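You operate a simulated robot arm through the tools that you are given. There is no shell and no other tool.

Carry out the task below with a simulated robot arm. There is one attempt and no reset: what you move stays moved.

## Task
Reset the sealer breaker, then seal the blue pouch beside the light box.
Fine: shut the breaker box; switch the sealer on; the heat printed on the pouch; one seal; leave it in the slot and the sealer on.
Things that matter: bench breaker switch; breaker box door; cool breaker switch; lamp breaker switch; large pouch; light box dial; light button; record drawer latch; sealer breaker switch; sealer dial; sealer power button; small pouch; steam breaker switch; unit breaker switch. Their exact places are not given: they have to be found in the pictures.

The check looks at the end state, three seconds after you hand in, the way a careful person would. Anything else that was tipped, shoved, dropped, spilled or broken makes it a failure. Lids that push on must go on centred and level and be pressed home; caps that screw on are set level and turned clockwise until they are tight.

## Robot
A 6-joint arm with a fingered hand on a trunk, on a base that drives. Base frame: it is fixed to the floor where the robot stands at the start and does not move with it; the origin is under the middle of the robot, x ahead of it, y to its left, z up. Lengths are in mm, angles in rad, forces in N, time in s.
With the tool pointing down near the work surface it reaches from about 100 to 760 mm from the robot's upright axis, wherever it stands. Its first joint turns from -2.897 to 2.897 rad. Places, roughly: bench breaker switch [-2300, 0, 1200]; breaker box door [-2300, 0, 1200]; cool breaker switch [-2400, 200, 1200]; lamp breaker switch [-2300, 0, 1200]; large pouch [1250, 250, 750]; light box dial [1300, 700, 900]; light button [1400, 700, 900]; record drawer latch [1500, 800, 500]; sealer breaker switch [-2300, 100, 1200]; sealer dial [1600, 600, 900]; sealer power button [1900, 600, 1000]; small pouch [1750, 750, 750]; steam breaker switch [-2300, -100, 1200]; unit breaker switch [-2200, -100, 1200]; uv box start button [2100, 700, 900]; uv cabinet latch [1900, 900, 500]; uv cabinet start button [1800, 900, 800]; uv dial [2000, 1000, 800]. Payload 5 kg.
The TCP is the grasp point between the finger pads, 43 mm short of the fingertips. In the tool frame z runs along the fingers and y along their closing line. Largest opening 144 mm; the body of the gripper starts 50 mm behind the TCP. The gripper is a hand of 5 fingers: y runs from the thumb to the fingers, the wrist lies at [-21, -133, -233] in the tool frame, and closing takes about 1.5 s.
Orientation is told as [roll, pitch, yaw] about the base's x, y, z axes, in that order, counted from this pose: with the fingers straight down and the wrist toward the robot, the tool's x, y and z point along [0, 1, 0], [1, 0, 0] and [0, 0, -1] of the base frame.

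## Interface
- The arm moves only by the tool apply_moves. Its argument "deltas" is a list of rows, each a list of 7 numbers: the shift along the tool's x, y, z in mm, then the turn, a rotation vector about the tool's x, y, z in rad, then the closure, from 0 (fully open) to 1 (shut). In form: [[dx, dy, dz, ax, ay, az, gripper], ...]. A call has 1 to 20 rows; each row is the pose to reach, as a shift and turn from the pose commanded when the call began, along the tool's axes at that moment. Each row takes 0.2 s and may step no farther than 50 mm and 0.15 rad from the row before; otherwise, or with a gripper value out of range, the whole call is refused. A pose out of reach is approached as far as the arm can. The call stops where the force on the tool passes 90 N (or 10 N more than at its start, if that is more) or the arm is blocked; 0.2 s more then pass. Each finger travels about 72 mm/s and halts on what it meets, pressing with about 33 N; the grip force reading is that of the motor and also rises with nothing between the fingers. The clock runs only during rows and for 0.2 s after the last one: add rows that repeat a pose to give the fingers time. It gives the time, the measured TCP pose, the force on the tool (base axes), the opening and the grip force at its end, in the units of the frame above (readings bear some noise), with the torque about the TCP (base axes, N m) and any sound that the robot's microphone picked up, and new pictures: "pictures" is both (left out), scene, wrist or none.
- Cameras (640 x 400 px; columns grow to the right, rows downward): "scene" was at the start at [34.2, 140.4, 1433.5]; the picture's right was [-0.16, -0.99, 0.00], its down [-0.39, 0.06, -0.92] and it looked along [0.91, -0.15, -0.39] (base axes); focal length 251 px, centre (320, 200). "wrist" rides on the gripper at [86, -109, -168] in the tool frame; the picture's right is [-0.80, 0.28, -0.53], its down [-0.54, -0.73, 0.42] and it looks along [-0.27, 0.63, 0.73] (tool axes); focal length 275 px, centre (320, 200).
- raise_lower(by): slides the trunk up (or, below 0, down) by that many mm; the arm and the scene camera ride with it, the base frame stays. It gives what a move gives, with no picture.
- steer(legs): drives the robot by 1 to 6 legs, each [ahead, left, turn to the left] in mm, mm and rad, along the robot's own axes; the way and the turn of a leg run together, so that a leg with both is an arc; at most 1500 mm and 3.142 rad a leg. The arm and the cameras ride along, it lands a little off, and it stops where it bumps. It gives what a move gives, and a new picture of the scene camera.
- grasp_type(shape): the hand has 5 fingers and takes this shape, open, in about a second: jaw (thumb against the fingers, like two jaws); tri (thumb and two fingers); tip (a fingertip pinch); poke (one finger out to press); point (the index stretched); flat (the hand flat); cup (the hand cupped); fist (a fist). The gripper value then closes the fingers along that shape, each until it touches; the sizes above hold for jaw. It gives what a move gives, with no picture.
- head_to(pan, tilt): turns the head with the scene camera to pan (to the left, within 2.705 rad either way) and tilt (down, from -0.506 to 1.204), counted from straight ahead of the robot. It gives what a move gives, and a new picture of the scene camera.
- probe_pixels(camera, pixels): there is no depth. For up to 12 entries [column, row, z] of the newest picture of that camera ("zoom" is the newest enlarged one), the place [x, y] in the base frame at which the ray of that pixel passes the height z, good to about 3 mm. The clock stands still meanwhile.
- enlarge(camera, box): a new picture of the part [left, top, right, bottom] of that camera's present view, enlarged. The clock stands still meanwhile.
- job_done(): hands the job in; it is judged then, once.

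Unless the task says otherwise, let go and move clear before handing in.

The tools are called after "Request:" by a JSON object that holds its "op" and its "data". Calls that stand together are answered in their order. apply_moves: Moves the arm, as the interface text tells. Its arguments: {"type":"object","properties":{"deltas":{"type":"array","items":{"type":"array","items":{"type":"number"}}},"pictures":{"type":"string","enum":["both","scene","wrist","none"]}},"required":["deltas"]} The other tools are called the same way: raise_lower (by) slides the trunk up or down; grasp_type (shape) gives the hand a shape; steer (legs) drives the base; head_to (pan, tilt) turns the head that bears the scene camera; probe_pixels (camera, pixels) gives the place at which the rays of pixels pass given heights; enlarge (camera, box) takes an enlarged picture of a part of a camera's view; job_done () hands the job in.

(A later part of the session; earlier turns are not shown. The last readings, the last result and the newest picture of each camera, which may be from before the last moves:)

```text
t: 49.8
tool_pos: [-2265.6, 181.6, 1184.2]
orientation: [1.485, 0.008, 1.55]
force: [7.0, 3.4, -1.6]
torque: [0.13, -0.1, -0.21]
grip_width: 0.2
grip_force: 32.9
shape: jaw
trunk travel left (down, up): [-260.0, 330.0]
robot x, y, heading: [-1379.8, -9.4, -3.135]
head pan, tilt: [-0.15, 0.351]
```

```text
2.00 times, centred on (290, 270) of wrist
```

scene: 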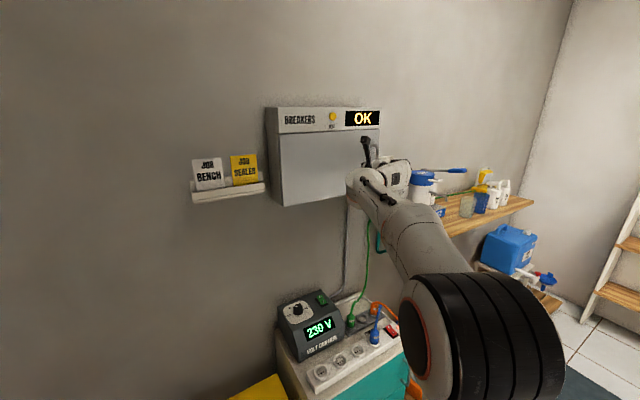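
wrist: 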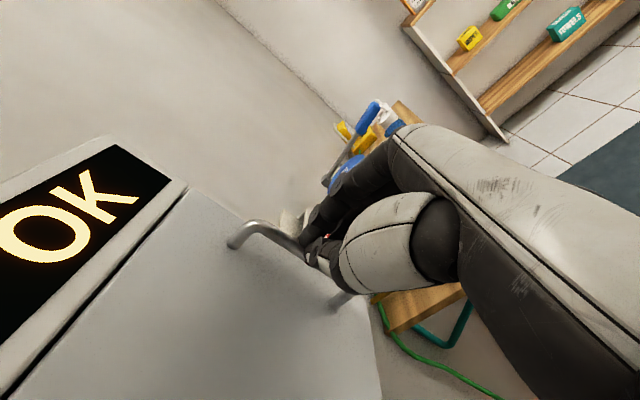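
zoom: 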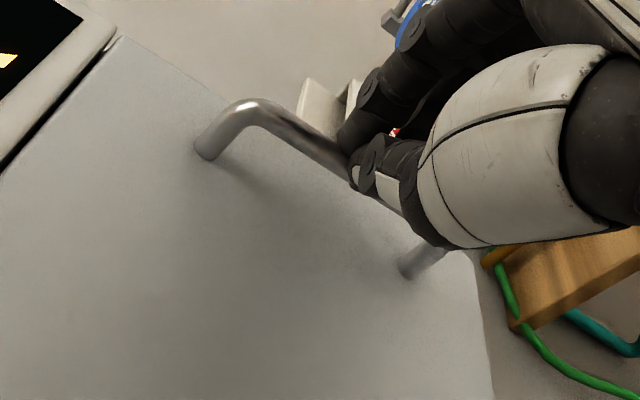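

A 7 N push on the fingers shows the fingertips met the front of the bar, so I need ~20 mm more depth. Reopen, advance, close.

Request:
{"op": "apply_moves", "data": {"deltas": [[0, 0, 0, 0, 0, 0, 0.7], [0, 0, 0, 0, 0, 0, 0.5], [0, 0, 0, 0, 0, 0, 0.5], [0, 0, 0, 0, 0, 0, 0.5], [0, 0, 7, 0, 0, 0, 0.5], [0, 0, 14, 0, 0, 0, 0.5], [0, 0, 21, 0, 0, 0, 0.5], [0, 0, 21, 0, 0, 0, 0.5]], "pictures": "none"}}

Request:
{"op": "apply_moves", "data": {"deltas": [[0, 0, 0, 0, 0, 0, 0.6], [0, 0, 0, 0, 0, 0, 0.75], [0, 0, 0, 0, 0, 0, 0.9], [0, 0, 0, 0, 0, 0, 1], [0, 0, 0, 0, 0, 0, 1], [0, 0, 0, 0, 0, 0, 1], [0, 0, 0, 0, 0, 0, 1]], "pictures": "wrist"}}

Request:
{"op": "enlarge", "data": {"camera": "wrist", "box": [190, 170, 390, 370]}}

```text
t: 51.6
tool_pos: [-2281.8, 182.4, 1188.3]
orientation: [1.489, 0.008, 1.548]
force: [46.3, 2.4, 1.5]
torque: [-0.02, -0.03, 1.79]
grip_width: 69.6
grip_force: 0.1
shape: jaw
trunk travel left (down, up): [-260.0, 330.0]
robot x, y, heading: [-1379.3, -10.3, -3.133]
head pan, tilt: [-0.15, 0.351]
```

```text
t: 53.2
tool_pos: [-2287.9, 183.3, 1182.9]
orientation: [1.484, 0.009, 1.549]
force: [-2.2, 10.7, -0.9]
torque: [0.17, -0.03, -0.24]
grip_width: 15.4
grip_force: 33.1
shape: jaw
trunk travel left (down, up): [-260.0, 330.0]
robot x, y, heading: [-1384.4, -8.0, -3.131]
head pan, tilt: [-0.15, 0.351]
```

wrist: 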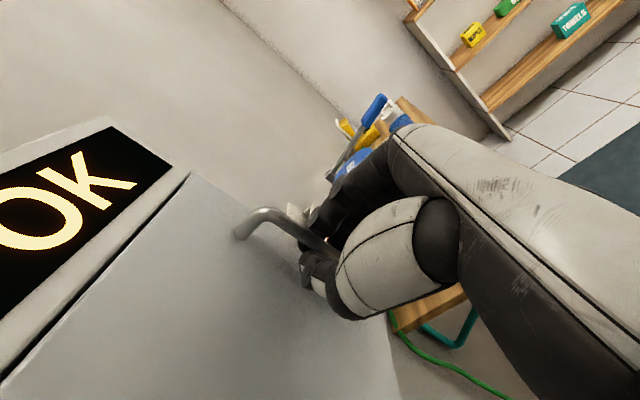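

```text
2.00 times, centred on (290, 270) of wrist
```

zoom: 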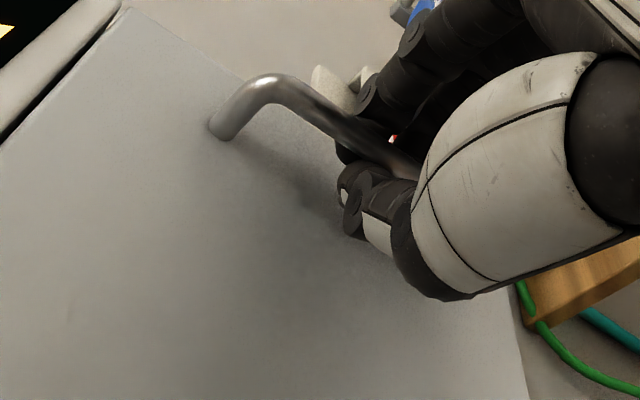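

The bar is gripped (opening 15.4). Now I'll pull the door along an arc about its left hinge, starting with ~0.2 rad.

Request:
{"op": "apply_moves", "data": {"deltas": [[-1.5, -0.8, -17.5, -0.02, 0, 0, 1], [-3, -5.6, -35, -0.05, 0, 0, 1], [-4.5, -9.5, -52, -0.08, 0, 0, 1], [-6, -14.6, -69.2, -0.11, 0, 0, 1], [-6, -14.6, -69.2, -0.11, 0, 0, 1]]}}

```text
t: 54.4
tool_pos: [-2216.6, 178.8, 1183.0]
orientation: [1.483, 0.007, 1.426]
force: [-3.3, 50.2, -2.1]
torque: [0.26, 0.06, -0.95]
grip_width: 14.6
grip_force: 33.8
shape: jaw
trunk travel left (down, up): [-260.0, 330.0]
robot x, y, heading: [-1383.1, -7.4, -3.132]
head pan, tilt: [-0.15, 0.351]
```

scene: 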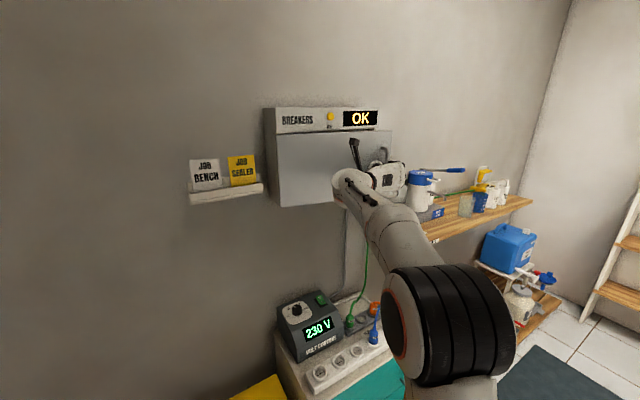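
wrist: 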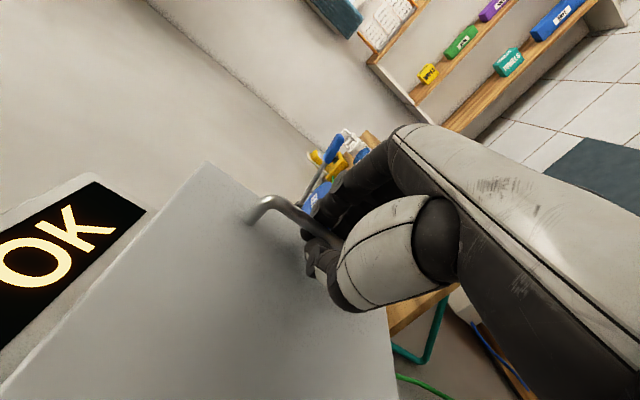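

The door swings; the sideways 50 N says my arc was too tight, so I'll correct the hinge estimate (about (−2283,−167), radius 350) and continue to ~0.6 rad.

Request:
{"op": "apply_moves", "data": {"deltas": [[-1.9, 7.7, -21.4, -0.035, 0, 0, 1], [-3.4, 5.2, -38.6, -0.065, 0, 0, 1], [-4.9, 1.8, -55.7, -0.095, 0, 0, 1], [-6.3, -2.4, -72.7, -0.125, 0, 0, 1], [-7.8, -7.5, -89.3, -0.155, 0, 0, 1], [-9.2, -13.4, -105.8, -0.185, 0, 0, 1], [-10.6, -20.2, -121.8, -0.215, 0, 0, 1], [-12, -27.7, -137.6, -0.245, 0, 0, 1], [-13.3, -36.1, -153, -0.275, 0, 0, 1], [-14.6, -45.1, -167.9, -0.305, 0, 0, 1]]}}

```text
t: 56.6
tool_pos: [-2046.4, 120.5, 1182.7]
orientation: [1.486, -0.009, 1.103]
force: [36.2, 77.7, -11.1]
torque: [-0.03, -0.14, -1.99]
grip_width: 46.5
grip_force: 32.9
shape: jaw
trunk travel left (down, up): [-260.0, 330.0]
robot x, y, heading: [-1380.3, -8.7, -3.138]
head pan, tilt: [-0.15, 0.351]
```

scene: 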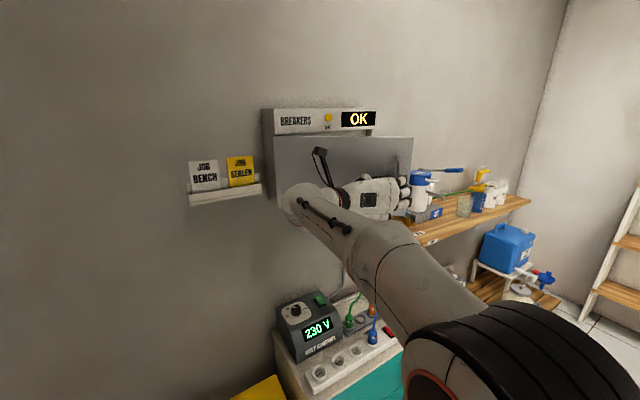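
wrist: 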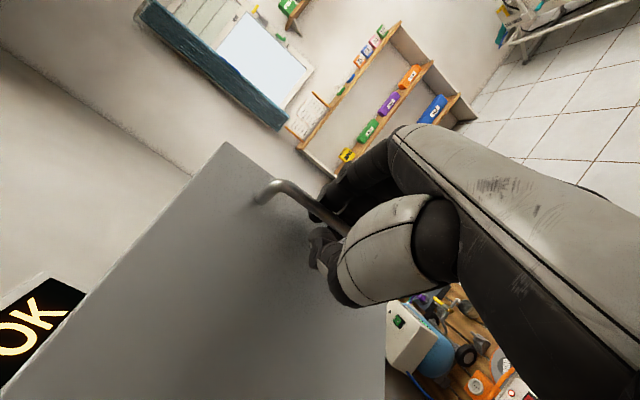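

The door is about 40° open, with the tool squeezed toward the hinge (36, 78 N) and the bar slipping in the fingers. I'll ease outward to relieve the force and look.

Request:
{"op": "apply_moves", "data": {"deltas": [[0, 10, -5, 0, 0, 0, 0.9], [0, 18, -5, 0, 0, 0, 0.8], [0, 18, -5, 0, 0, 0, 0.7], [0, 18, -5, 0, 0, 0, 0.7]]}}

Request:
{"op": "enlarge", "data": {"camera": "scene", "box": [250, 90, 450, 240]}}

Request:
{"op": "enlarge", "data": {"camera": "wrist", "box": [190, 130, 430, 350]}}

```text
t: 57.6
tool_pos: [-2042.6, 119.7, 1183.2]
orientation: [1.489, -0.021, 1.129]
force: [17.4, 35.8, -11.6]
torque: [-0.14, -0.23, -0.81]
grip_width: 38.7
grip_force: 33.0
shape: jaw
trunk travel left (down, up): [-260.0, 330.0]
robot x, y, heading: [-1383.5, -8.3, -3.133]
head pan, tilt: [-0.15, 0.351]
```

scene: 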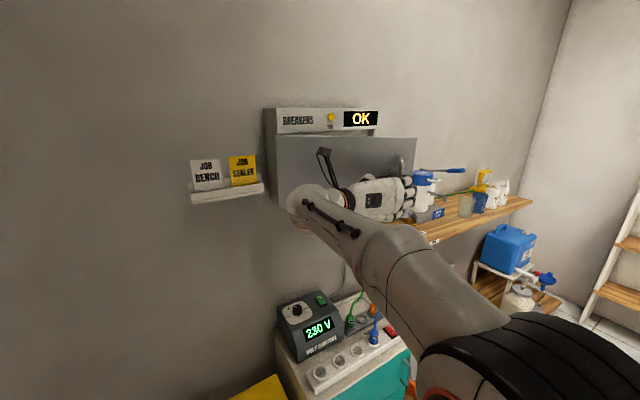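
wrist: 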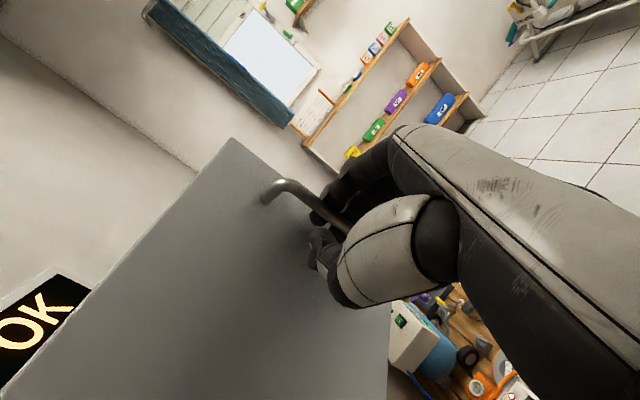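

```text
2.67 times, centred on (350, 165) of scene
```

zoom: 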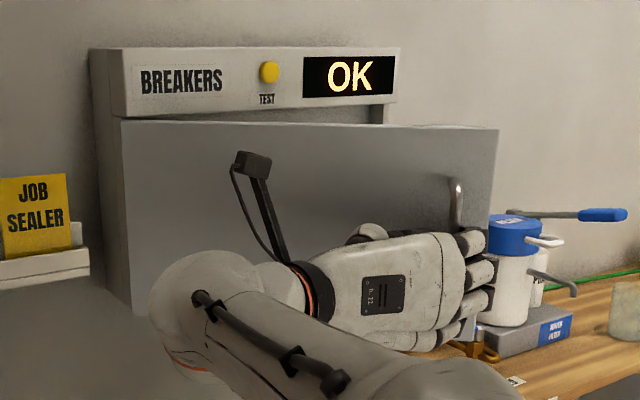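

```text
1.82 times, centred on (310, 240) of wrist
```

zoom: 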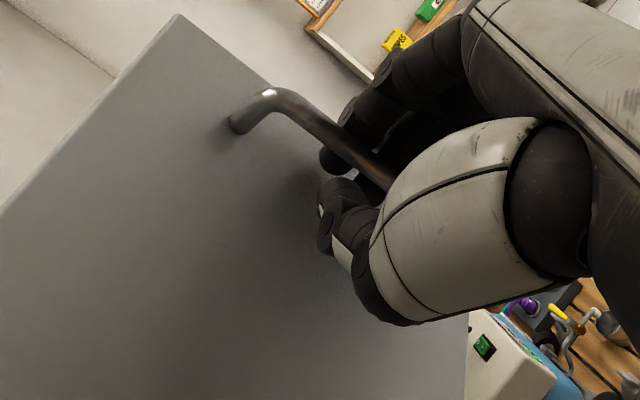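

The thumb is pressing the bar/door on its side. I'll shift further outward and continue pulling 0.3 rad while turning the hand with the door.

Request:
{"op": "apply_moves", "data": {"deltas": [[0, 10, 0, 0, 0, 0, 0.7], [-1, 9, -17, -0.06, 0, 0, 0.7], [-3, 4, -34, -0.12, 0, 0, 0.7], [-4.3, -3, -50, -0.18, 0, 0, 0.7], [-6, -10, -66, -0.24, 0, 0, 0.7], [-7, -18, -82, -0.3, 0, 0, 0.7], [-8.5, -27, -97, -0.36, 0, 0, 0.7]]}}

Request:
{"op": "enlarge", "data": {"camera": "scene", "box": [250, 90, 450, 240]}}

```text
t: 59.2
tool_pos: [-1963.7, 52.0, 1183.4]
orientation: [1.501, -0.046, 0.772]
force: [35.1, 35.2, -12.3]
torque: [-0.48, -0.28, -0.83]
grip_width: 39.8
grip_force: 33.6
shape: jaw
trunk travel left (down, up): [-260.0, 330.0]
robot x, y, heading: [-1382.1, -13.6, -3.13]
head pan, tilt: [-0.15, 0.351]
```

scene: 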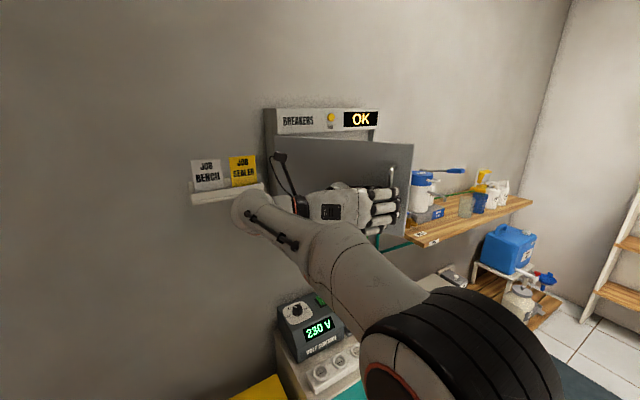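
wrist: 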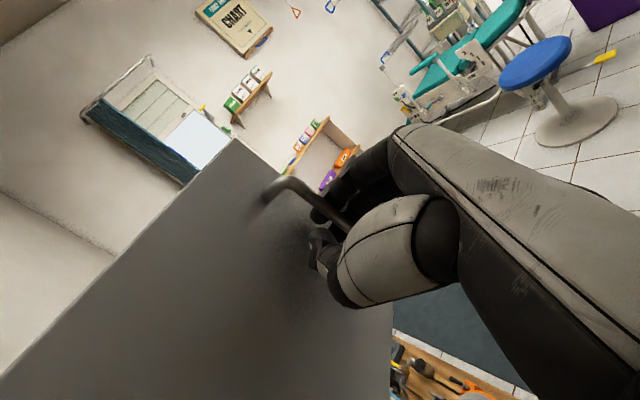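

```text
2.67 times, centred on (350, 165) of scene
```

zoom: 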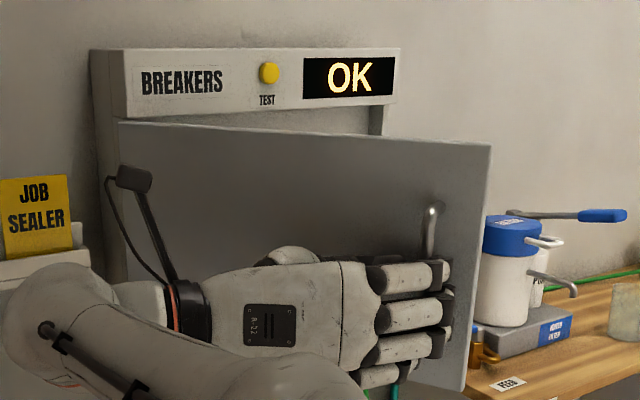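

Works well: door near 55° open. Continue the same pattern.

Request:
{"op": "apply_moves", "data": {"deltas": [[0, 10, 0, 0, 0, 0, 0.7], [-1, 9, -17, -0.06, 0, 0, 0.7], [-3, 4, -34, -0.12, 0, 0, 0.7], [-4.3, -3, -50, -0.18, 0, 0, 0.7], [-6, -10, -66, -0.24, 0, 0, 0.7], [-7, -18, -82, -0.3, 0, 0, 0.7], [-8.5, -27, -97, -0.36, 0, 0, 0.7]]}}

Request:
{"op": "enlarge", "data": {"camera": "scene", "box": [250, 90, 450, 240]}}

```text
t: 60.8
tool_pos: [-1983.8, 76.1, 1194.2]
orientation: [1.509, -0.079, 0.488]
force: [18.8, 26.8, -41.4]
torque: [-2.1, 0.6, -0.02]
grip_width: 34.0
grip_force: 33.3
shape: jaw
out of reach, approached as far as the arm can: row 4, 5, 6, 7
trunk travel left (down, up): [-260.0, 330.0]
robot x, y, heading: [-1383.1, -12.8, -3.133]
head pan, tilt: [-0.15, 0.351]
```

scene: 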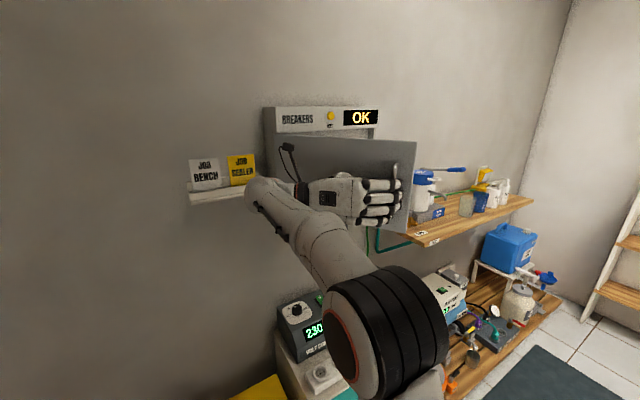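
wrist: 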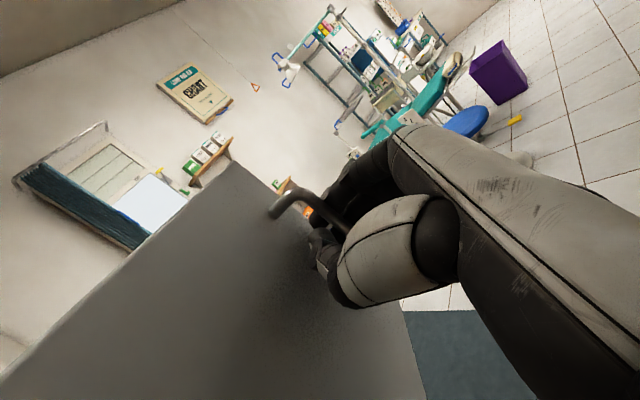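

```text
2.67 times, centred on (350, 165) of scene
```

zoom: 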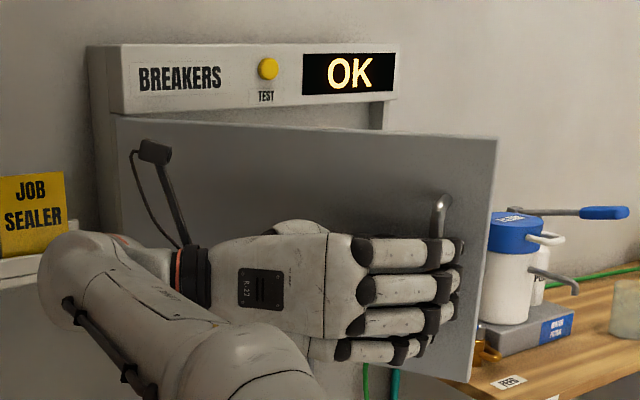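

The arm hit its limit, so I'll let go of the bar, back straight away from the door, and then push the door further from inside with the fingers.

Request:
{"op": "apply_moves", "data": {"deltas": [[0, 0, 0, 0, 0, 0, 0.4], [0, 0, 0, 0, 0, 0, 0.1], [0, 0, 0, 0, 0, 0, 0], [0, 0, 0, 0, 0, 0, 0], [0, 0, 0, 0, 0, 0, 0], [0, 0, -25, 0, 0, 0, 0], [0, 0, -50, 0, 0, 0, 0], [0, 0, -75, 0.05, 0, 0, 0], [0, 0, -100, 0.1, 0, 0, 0], [0, 0, -120, 0.2, 0, 0, 0]]}}

Request:
{"op": "enlarge", "data": {"camera": "scene", "box": [250, 90, 450, 240]}}

```text
t: 63.0
tool_pos: [-1942.9, -17.4, 1232.0]
orientation: [1.527, -0.079, 0.698]
force: [-1.8, 0.5, -0.4]
torque: [0.07, 0.01, -0.02]
grip_width: 143.7
grip_force: 0.1
shape: jaw
out of reach, approached as far as the arm can: row 6, 7, 8, 9, 10
trunk travel left (down, up): [-260.0, 330.0]
robot x, y, heading: [-1379.7, -10.6, -3.13]
head pan, tilt: [-0.15, 0.351]
```

scene: 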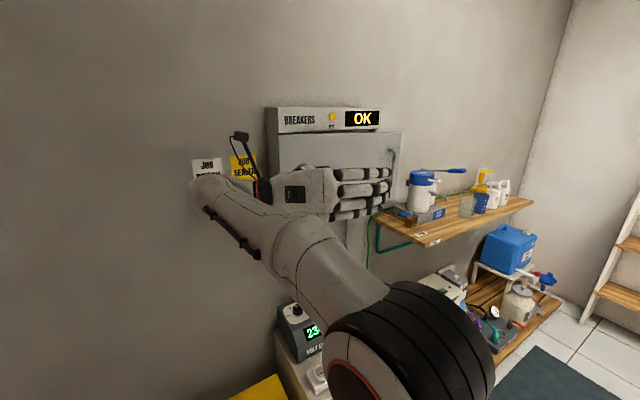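
wrist: 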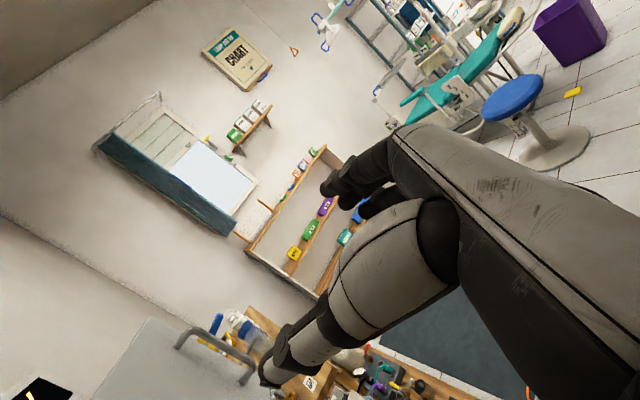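

```text
2.67 times, centred on (350, 165) of scene
```

zoom: 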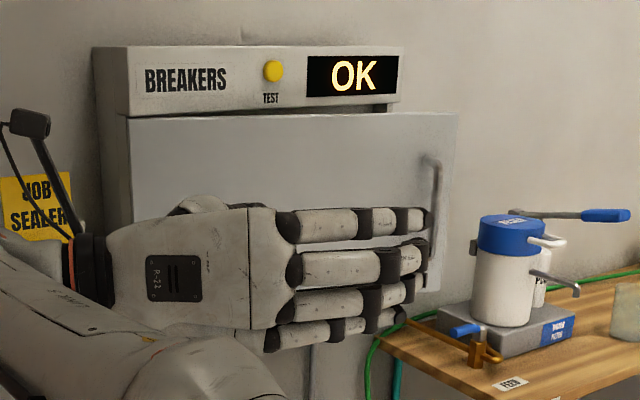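

The door swung back part-way while letting go. I'll check if it's still moving.

Request:
{"op": "apply_moves", "data": {"deltas": [[0, 0, 0, 0, 0, 0, 0], [0, 0, 0, 0, 0, 0, 0], [0, 0, 0, 0, 0, 0, 0], [0, 0, 0, 0, 0, 0, 0], [0, 0, 0, 0, 0, 0, 0]], "pictures": "scene"}}

Request:
{"op": "enlarge", "data": {"camera": "scene", "box": [250, 90, 450, 240]}}

```text
t: 64.2
tool_pos: [-1943.7, -18.7, 1232.1]
orientation: [1.529, -0.079, 0.698]
force: [0.3, 0.6, 0.6]
torque: [-0.01, 0.01, 0.0]
grip_width: 144.0
grip_force: 0.0
shape: jaw
trunk travel left (down, up): [-260.0, 330.0]
robot x, y, heading: [-1379.6, -9.6, -3.134]
head pan, tilt: [-0.15, 0.351]
```

scene: 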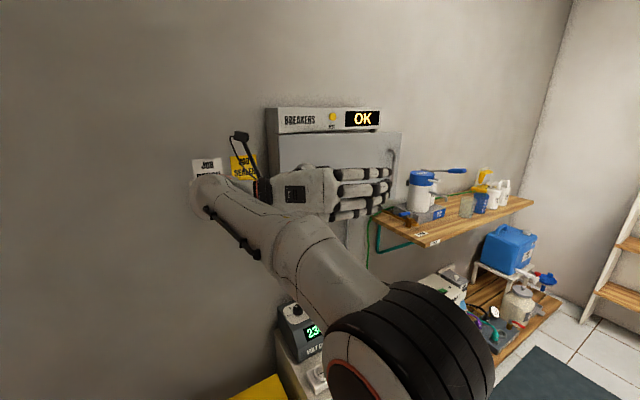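

```text
2.67 times, centred on (350, 165) of scene
```

zoom: 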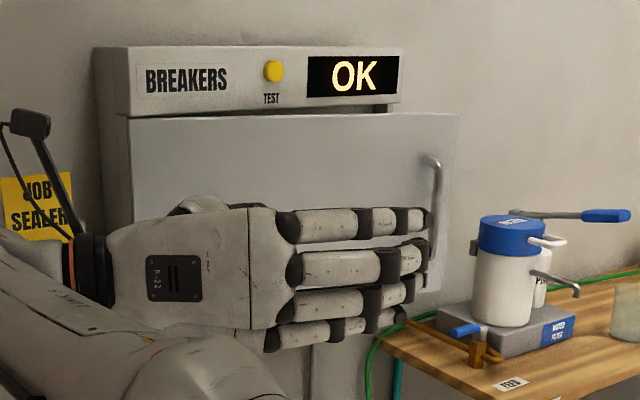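

It stays put at about 25°. I'll close the fingers, swing the hand right past the door's free edge (clear of it by ~100 mm), pointing at the wall.

Request:
{"op": "apply_moves", "data": {"deltas": [[2, 16, 29, 0.1, 0, 0, 0.3], [5, 32, 58, 0.2, 0, 0, 0.6], [8, 48, 87, 0.3, 0, 0, 0.9], [10, 64, 116, 0.4, 0, 0, 1], [12, 80, 145, 0.5, 0, 0, 1], [14, 96, 174, 0.6, 0, 0, 1], [16, 112, 203, 0.7, 0, 0, 1], [18, 128, 232, 0.8, 0, 0, 1], [20, 142, 257, 0.85, 0, 0, 1], [20, 142, 257, 0.85, 0, 0, 1]]}}

Request:
{"op": "enlarge", "data": {"camera": "scene", "box": [250, 90, 450, 240]}}

```text
t: 66.4
tool_pos: [-1999.7, 270.2, 1248.0]
orientation: [1.483, -0.002, 1.539]
force: [-0.9, -0.3, -0.5]
torque: [-0.04, 0.0, 0.07]
grip_width: 0.1
grip_force: 33.5
shape: jaw
trunk travel left (down, up): [-260.0, 330.0]
robot x, y, heading: [-1379.1, -10.1, -3.133]
head pan, tilt: [-0.15, 0.351]
```

scene: 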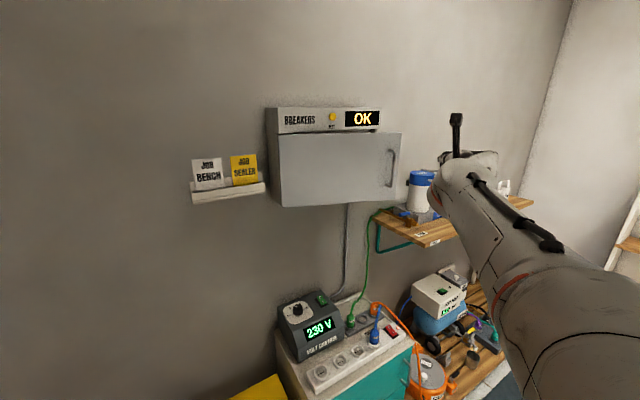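
wrist: 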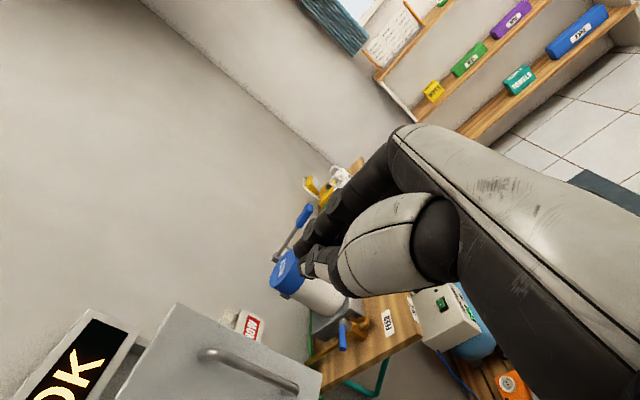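

```text
2.67 times, centred on (350, 165) of scene
```

zoom: 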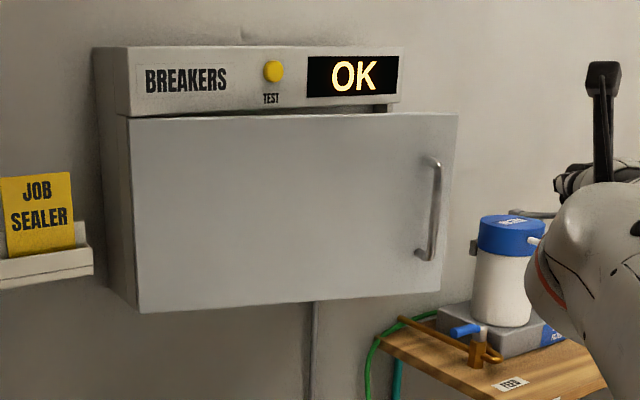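

Request:
{"op": "probe_pixels", "data": {"camera": "zoom", "pixels": [[458, 114, 1310], [458, 114, 1290], [440, 290, 1100], [440, 290, 1050], [512, 218, 1100], [512, 218, 1050]]}}

Request:
{"op": "probe_pixels", "data": {"camera": "wrist", "pixels": [[178, 303, 1310], [178, 303, 1290], [320, 373, 1100], [320, 373, 1050], [290, 254, 1100], [290, 254, 1050]]}}

```text
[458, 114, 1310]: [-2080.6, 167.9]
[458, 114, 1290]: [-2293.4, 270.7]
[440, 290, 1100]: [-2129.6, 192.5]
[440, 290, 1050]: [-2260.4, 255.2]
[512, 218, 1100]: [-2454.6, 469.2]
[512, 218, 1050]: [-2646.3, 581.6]
```

```text
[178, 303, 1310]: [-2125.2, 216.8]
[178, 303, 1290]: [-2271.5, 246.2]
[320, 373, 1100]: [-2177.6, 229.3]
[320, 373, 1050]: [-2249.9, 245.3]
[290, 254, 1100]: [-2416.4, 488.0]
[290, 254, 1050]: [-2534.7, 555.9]
```

The door's free edge triangulates to about (−2226, 238), z 1062–1297. I'll advance with the closed hand just right of it.

Request:
{"op": "apply_moves", "data": {"deltas": [[0, 10, 40, 0, 0, 0, 1], [2, 20, 80, 0, 0, 0, 1], [5, 30, 120, 0, 0, 0, 1], [8, 30, 160, 0, 0, 0, 1], [8, 30, 160, 0, 0, 0, 1]]}}

Request:
{"op": "enlarge", "data": {"camera": "wrist", "box": [100, 150, 420, 390]}}

Request:
{"op": "enlarge", "data": {"camera": "scene", "box": [250, 90, 450, 240]}}

```text
t: 67.6
tool_pos: [-2158.8, 304.5, 1242.4]
orientation: [1.485, -0.002, 1.54]
force: [0.1, 0.3, -0.8]
torque: [0.03, 0.02, 0.0]
grip_width: 0.0
grip_force: 33.3
shape: jaw
trunk travel left (down, up): [-260.0, 330.0]
robot x, y, heading: [-1382.8, -13.4, -3.132]
head pan, tilt: [-0.15, 0.351]
```

scene: 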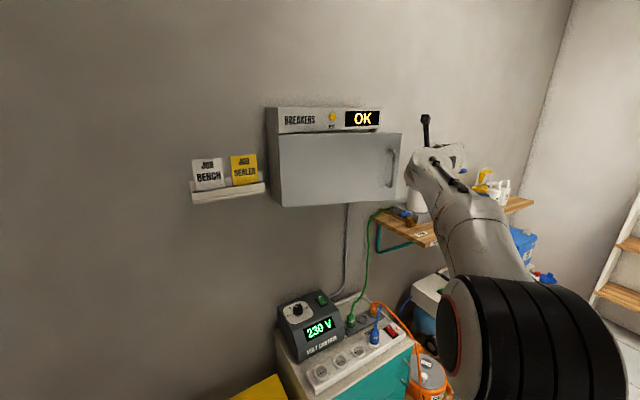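
wrist: 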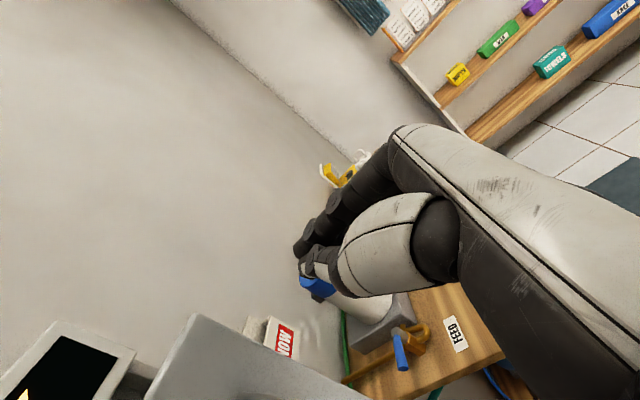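

```text
1.67 times, centred on (260, 270) of wrist
```

zoom: 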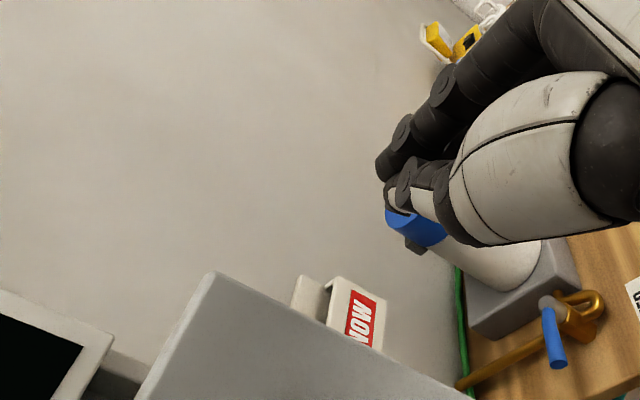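

```text
2.67 times, centred on (350, 165) of scene
```

zoom: 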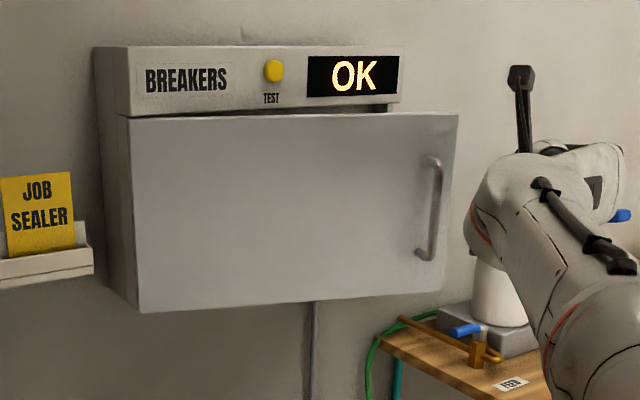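

Request:
{"op": "probe_pixels", "data": {"camera": "wrist", "pixels": [[196, 313, 1300], [196, 313, 1280], [370, 400, 1100], [370, 400, 1050]]}}

Request:
{"op": "probe_pixels", "data": {"camera": "zoom", "pixels": [[459, 114, 1310], [459, 114, 1290], [441, 290, 1100], [441, 290, 1050], [140, 312, 1060], [140, 312, 1040], [133, 118, 1300], [133, 118, 1280]]}}

```text
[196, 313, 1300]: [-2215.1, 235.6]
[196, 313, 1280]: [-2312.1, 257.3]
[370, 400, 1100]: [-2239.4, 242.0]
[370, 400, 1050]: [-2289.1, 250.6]
```

```text
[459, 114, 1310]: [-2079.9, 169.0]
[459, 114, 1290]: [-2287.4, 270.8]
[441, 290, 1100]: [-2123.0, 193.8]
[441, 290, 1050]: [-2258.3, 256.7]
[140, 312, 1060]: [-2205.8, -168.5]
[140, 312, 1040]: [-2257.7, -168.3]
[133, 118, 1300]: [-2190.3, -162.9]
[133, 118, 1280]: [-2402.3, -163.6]
```

The geometry says the door edge is at about (−2215…−2280, 235–250). I'm right of it at y 304; advance 75 mm so the fingertips pass behind the door's edge.

Request:
{"op": "apply_moves", "data": {"deltas": [[2, 0, 25, 0, 0, 0, 1], [4, 0, 50, 0, 0, 0, 1], [6, 0, 75, 0, 0, 0, 1], [6, 0, 75, 0, 0, 0, 1]]}}

Request:
{"op": "enlarge", "data": {"camera": "wrist", "box": [100, 150, 420, 390]}}

Request:
{"op": "enlarge", "data": {"camera": "scene", "box": [250, 90, 450, 240]}}

```text
t: 68.6
tool_pos: [-2233.8, 307.1, 1240.7]
orientation: [1.482, -0.002, 1.541]
force: [-0.2, -0.2, 0.3]
torque: [0.0, 0.02, -0.01]
grip_width: 0.0
grip_force: 32.7
shape: jaw
trunk travel left (down, up): [-260.0, 330.0]
robot x, y, heading: [-1382.3, -11.4, -3.133]
head pan, tilt: [-0.15, 0.351]
```

scene: 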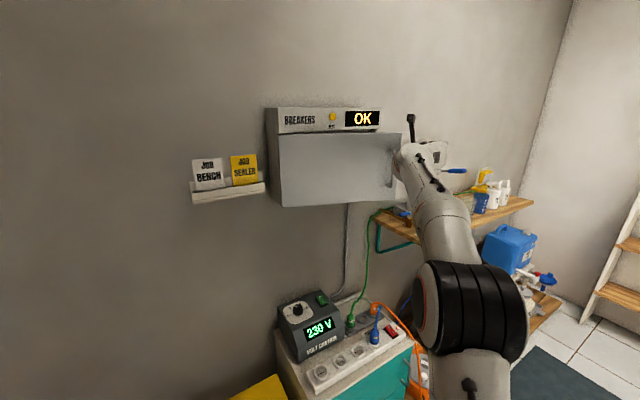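
wrist: 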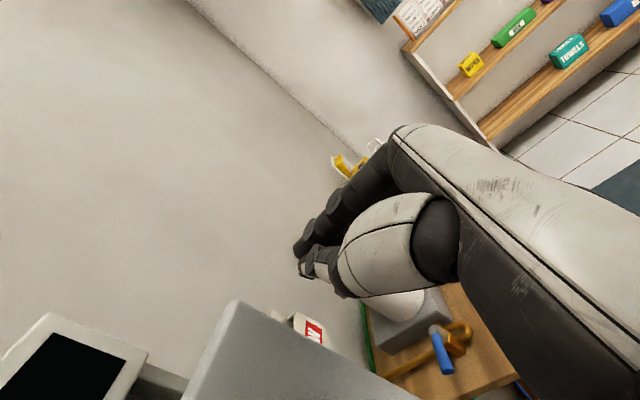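

```text
1.67 times, centred on (260, 270) of wrist
```

zoom: 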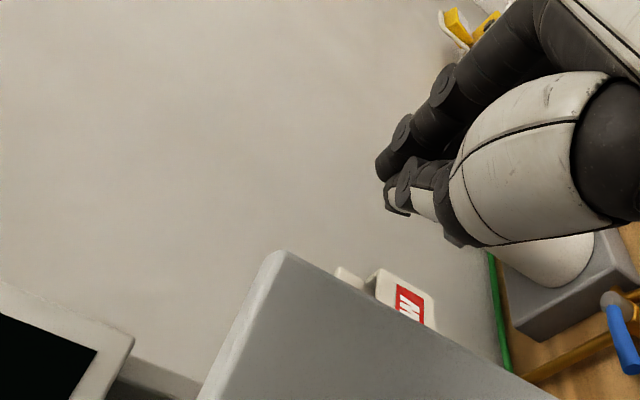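

```text
2.67 times, centred on (350, 165) of scene
```

zoom: 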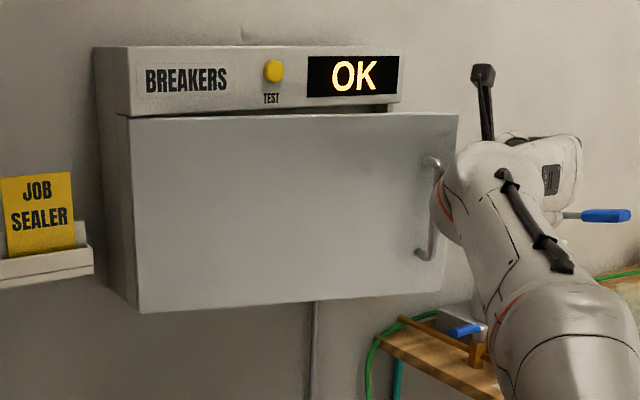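

Request:
{"op": "probe_pixels", "data": {"camera": "wrist", "pixels": [[237, 300, 1300], [237, 300, 1280], [30, 317, 1350], [50, 315, 1350], [148, 353, 1290], [148, 353, 1270]]}}

```text
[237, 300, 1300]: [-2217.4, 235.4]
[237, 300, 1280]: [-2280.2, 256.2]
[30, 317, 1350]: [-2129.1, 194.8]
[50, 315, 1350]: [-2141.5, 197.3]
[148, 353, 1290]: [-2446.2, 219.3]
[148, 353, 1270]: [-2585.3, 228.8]
```

Two wrist rays agree: the door's top free corner is at (−2216, 235, 1299), and my fingertips are 60 mm behind it. Now sweep left and back to push the door open from inside.

Request:
{"op": "apply_moves", "data": {"deltas": [[-0.5, -32, -7, 0, 0, 0, 1], [-3.8, -57.7, -45.6, 0, 0, 0, 1], [-7.7, -83.4, -90.2, 0, 0, 0, 1], [-10.8, -105.3, -126.8, 0, 0, 0, 1], [-13.7, -129.3, -161.4, 0, 0, 0, 1]]}}

Request:
{"op": "enlarge", "data": {"camera": "scene", "box": [250, 90, 450, 240]}}

```text
refused: row 3 steps farther than a row can; nothing moved
```

```text
2.67 times, centred on (350, 165) of scene
```

zoom: 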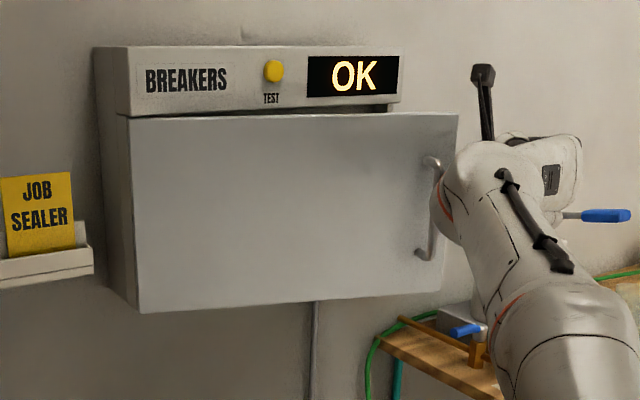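

A row was slightly too long; splitting it.

Request:
{"op": "apply_moves", "data": {"deltas": [[-0.5, -32, -7, 0, 0, 0, 1], [-2, -45, -26, 0, 0, 0, 1], [-3.8, -57.7, -45.6, 0, 0, 0, 1], [-5.7, -70.5, -68, 0, 0, 0, 1], [-7.7, -83.4, -90.2, 0, 0, 0, 1], [-10.8, -105.3, -126.8, 0, 0, 0, 1], [-13.7, -129.3, -161.4, 0, 0, 0, 1]]}}

Request:
{"op": "enlarge", "data": {"camera": "scene", "box": [250, 90, 450, 240]}}

```text
t: 70.2
tool_pos: [-2065.1, 199.2, 1241.9]
orientation: [1.489, 0.014, 1.501]
force: [20.6, 82.4, 3.4]
torque: [0.92, -0.1, -3.64]
grip_width: 0.0
grip_force: 33.3
shape: jaw
trunk travel left (down, up): [-260.0, 330.0]
robot x, y, heading: [-1382.0, -8.0, -3.135]
head pan, tilt: [-0.15, 0.351]
```

scene: 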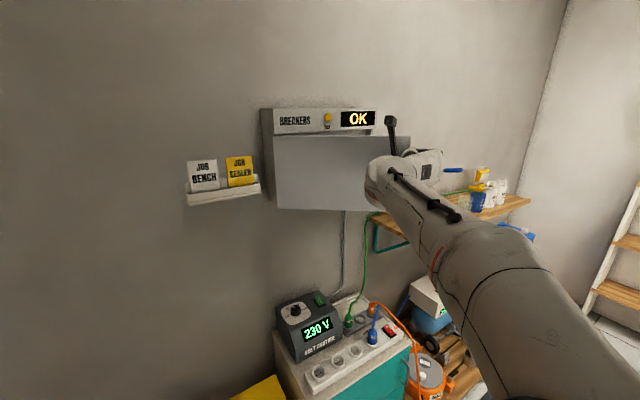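
wrist: 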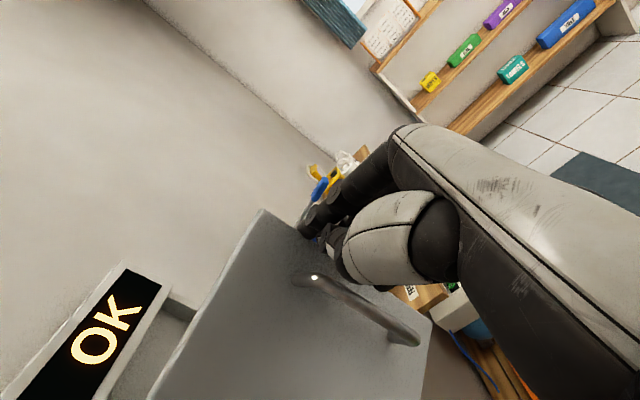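

```text
2.67 times, centred on (350, 165) of scene
```

zoom: 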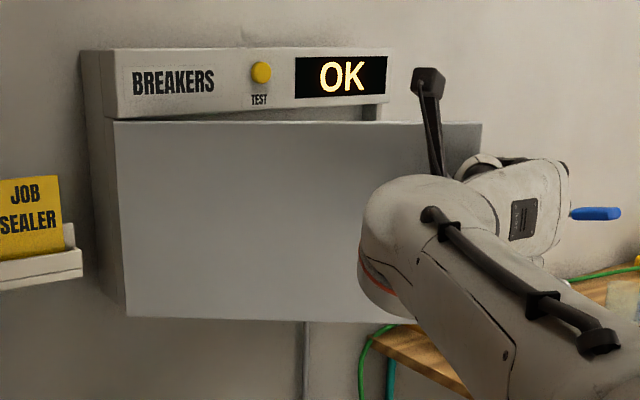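

The door is opening (~38°) but with a mostly radial 82 N; I'll follow a wider arc with more pull toward the robot.

Request:
{"op": "apply_moves", "data": {"deltas": [[-2.6, -1.1, -29.9, 0, 0, 0, 1], [-4.2, -15.6, -48.3, 0, 0, 0, 1], [-5.7, -32, -65.8, 0, 0, 0, 1], [-7, -49.6, -82.2, 0, 0, 0, 1], [-8.4, -67.1, -97.7, 0, 0, 0, 1], [-9.6, -85.7, -112.2, 0, 0, 0, 1], [-10.7, -104.3, -125.7, 0, 0, 0, 1]]}}

Request:
{"op": "enlarge", "data": {"camera": "scene", "box": [250, 90, 450, 240]}}

```text
t: 71.3
tool_pos: [-1978.8, 155.5, 1242.9]
orientation: [1.492, 0.022, 1.47]
force: [28.3, 53.9, -3.3]
torque: [0.49, -0.49, -3.07]
grip_width: 0.0
grip_force: 33.0
shape: jaw
trunk travel left (down, up): [-260.0, 330.0]
robot x, y, heading: [-1379.5, -10.7, 3.143]
head pan, tilt: [-0.15, 0.351]
stopped in row 5: the force on the tool passed its limit at 95 N (the readings are from after the stop); the commanded pose is now the measured one
```

scene: 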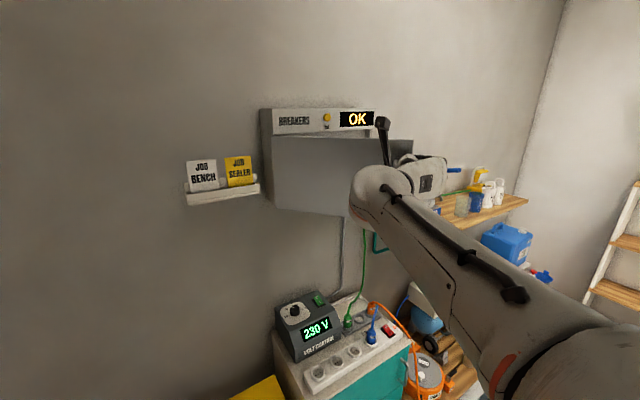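
wrist: 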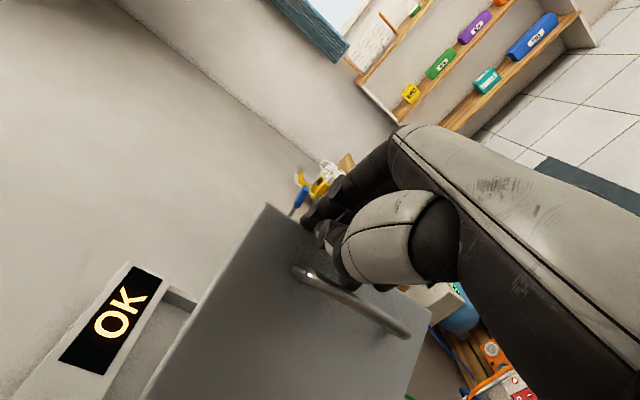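

```text
2.67 times, centred on (350, 165) of scene
```

zoom: 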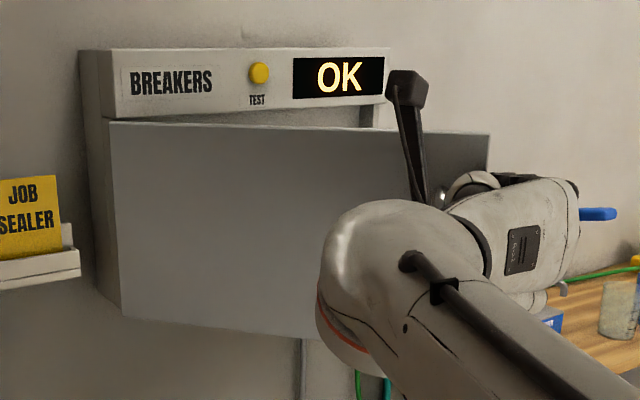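

The hand is only rubbing the door's thin edge (force is radial). I'll back off to the right and turn the hand so the fingers point along the door's inner face.

Request:
{"op": "apply_moves", "data": {"deltas": [[0, 40, 0, 0, 0, 0, 1], [0, 80, 0, 0.05, 0, 0, 1], [0, 110, 0, 0.15, 0, 0, 1], [0, 110, 0, 0.28, 0, 0, 1], [0, 110, 0, 0.42, 0, 0, 1], [0, 110, 0, 0.56, 0, 0, 1], [0, 110, 0, 0.68, 0, 0, 1], [0, 110, 0, 0.68, 0, 0, 1]]}}

Request:
{"op": "enlarge", "data": {"camera": "scene", "box": [250, 90, 450, 240]}}

Request:
{"op": "enlarge", "data": {"camera": "wrist", "box": [0, 100, 400, 400]}}

```text
t: 73.1
tool_pos: [-1977.9, 251.8, 1239.8]
orientation: [1.583, 0.193, 2.172]
force: [-2.5, 1.2, 10.1]
torque: [0.61, -0.43, 0.24]
grip_width: 0.3
grip_force: 32.5
shape: jaw
out of reach, approached as far as the arm can: row 4, 5, 6
trunk travel left (down, up): [-260.0, 330.0]
robot x, y, heading: [-1383.1, -12.5, -3.142]
head pan, tilt: [-0.15, 0.351]
```

scene: 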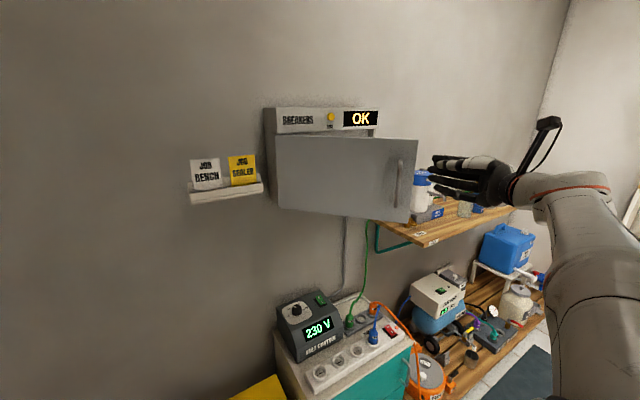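
wrist: 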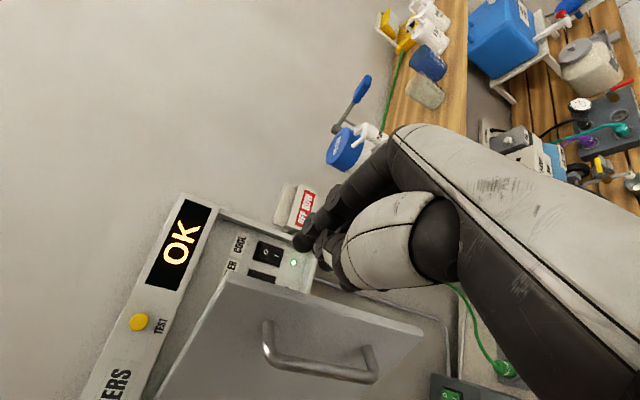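

```text
2.67 times, centred on (350, 165) of scene
```

zoom: 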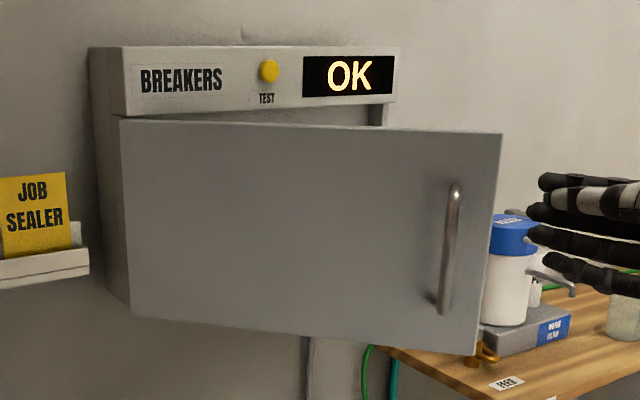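

```text
1.33 times, centred on (200, 250) of wrist
```

zoom: 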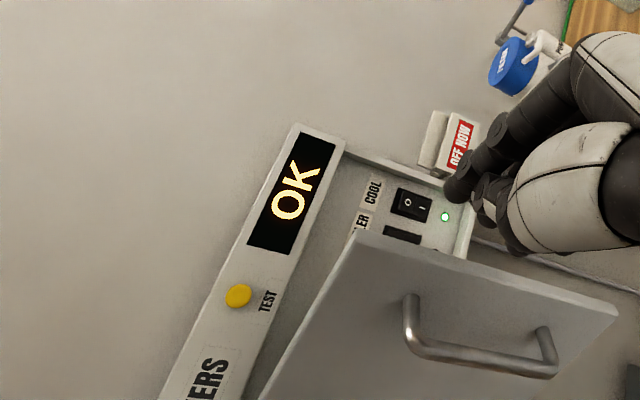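

Now the fingers point along the door and I can see the COOL switch inside. Probing the door's free edge again.

Request:
{"op": "probe_pixels", "data": {"camera": "wrist", "pixels": [[231, 274, 1300], [231, 274, 1290], [424, 330, 1060], [424, 330, 1040], [206, 206, 1290], [206, 206, 1300]]}}

Request:
{"op": "enlarge", "data": {"camera": "scene", "box": [250, 90, 450, 240]}}

Request:
{"op": "probe_pixels", "data": {"camera": "zoom", "pixels": [[501, 134, 1300], [501, 134, 1290], [475, 354, 1060], [475, 354, 1040]]}}

```text
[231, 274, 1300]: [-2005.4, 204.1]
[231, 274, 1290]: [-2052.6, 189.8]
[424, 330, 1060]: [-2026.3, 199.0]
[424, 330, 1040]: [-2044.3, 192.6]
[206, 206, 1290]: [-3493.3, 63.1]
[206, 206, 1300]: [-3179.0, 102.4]
```

```text
2.67 times, centred on (350, 165) of scene
```

zoom: 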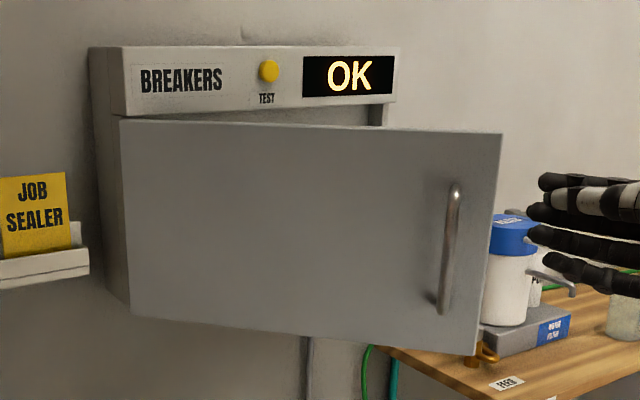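

```text
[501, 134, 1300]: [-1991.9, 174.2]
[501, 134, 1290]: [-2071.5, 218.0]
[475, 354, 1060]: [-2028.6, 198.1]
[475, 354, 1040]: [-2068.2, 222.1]
```

The data now fit one picture: the wall is turned about 0.36 rad to my axes; hinge at about (−2204,−170), door 400 mm wide, now ~46° open. I'll retract, then reposition the robot square to the box and more to the right.

Request:
{"op": "apply_moves", "data": {"deltas": [[0, 0, -40, 0, 0, 0, 1], [0, 0, -80, 0, 0, 0, 1], [0, 0, -120, 0, 0, 0, 1], [0, 0, -150, 0, 0, 0, 1]], "pictures": "none"}}

Request:
{"op": "steer", "data": {"legs": [[0, -340, 0], [0, 0, 0.357]]}}

Request:
{"op": "enlarge", "data": {"camera": "scene", "box": [180, 60, 440, 255]}}

```text
t: 74.1
tool_pos: [-1856.0, 330.9, 1248.5]
orientation: [1.509, 0.06, 2.176]
force: [-0.6, -0.5, 0.1]
torque: [0.0, -0.02, -0.02]
grip_width: 0.0
grip_force: 32.7
shape: jaw
trunk travel left (down, up): [-260.0, 330.0]
robot x, y, heading: [-1382.2, -11.2, -3.142]
head pan, tilt: [-0.15, 0.351]
```

```text
t: 77.4
tool_pos: [-1946.9, 483.3, 1248.2]
orientation: [1.511, 0.06, 2.535]
force: [-0.2, 0.5, 0.1]
torque: [0.0, -0.01, 0.01]
grip_width: 0.0
grip_force: 32.6
shape: jaw
trunk travel left (down, up): [-260.0, 330.0]
robot x, y, heading: [-1384.7, 331.0, -2.778]
head pan, tilt: [-0.15, 0.351]
```

scene: 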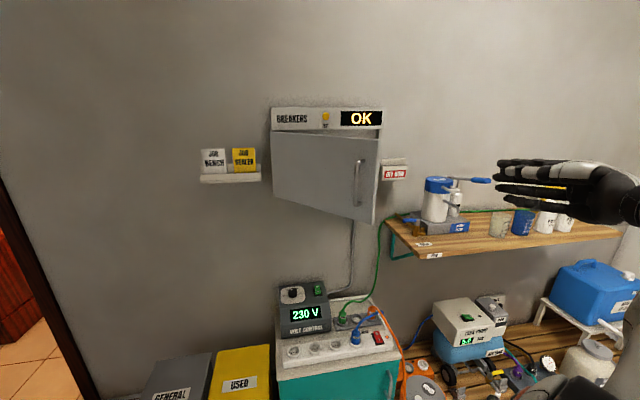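

```text
2.05 times, centred on (310, 158) of scene
```

zoom: 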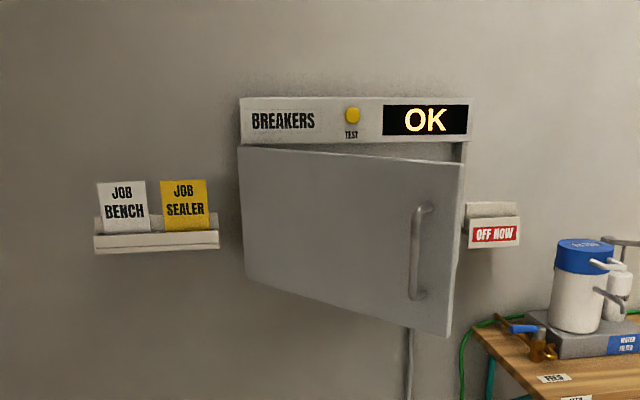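

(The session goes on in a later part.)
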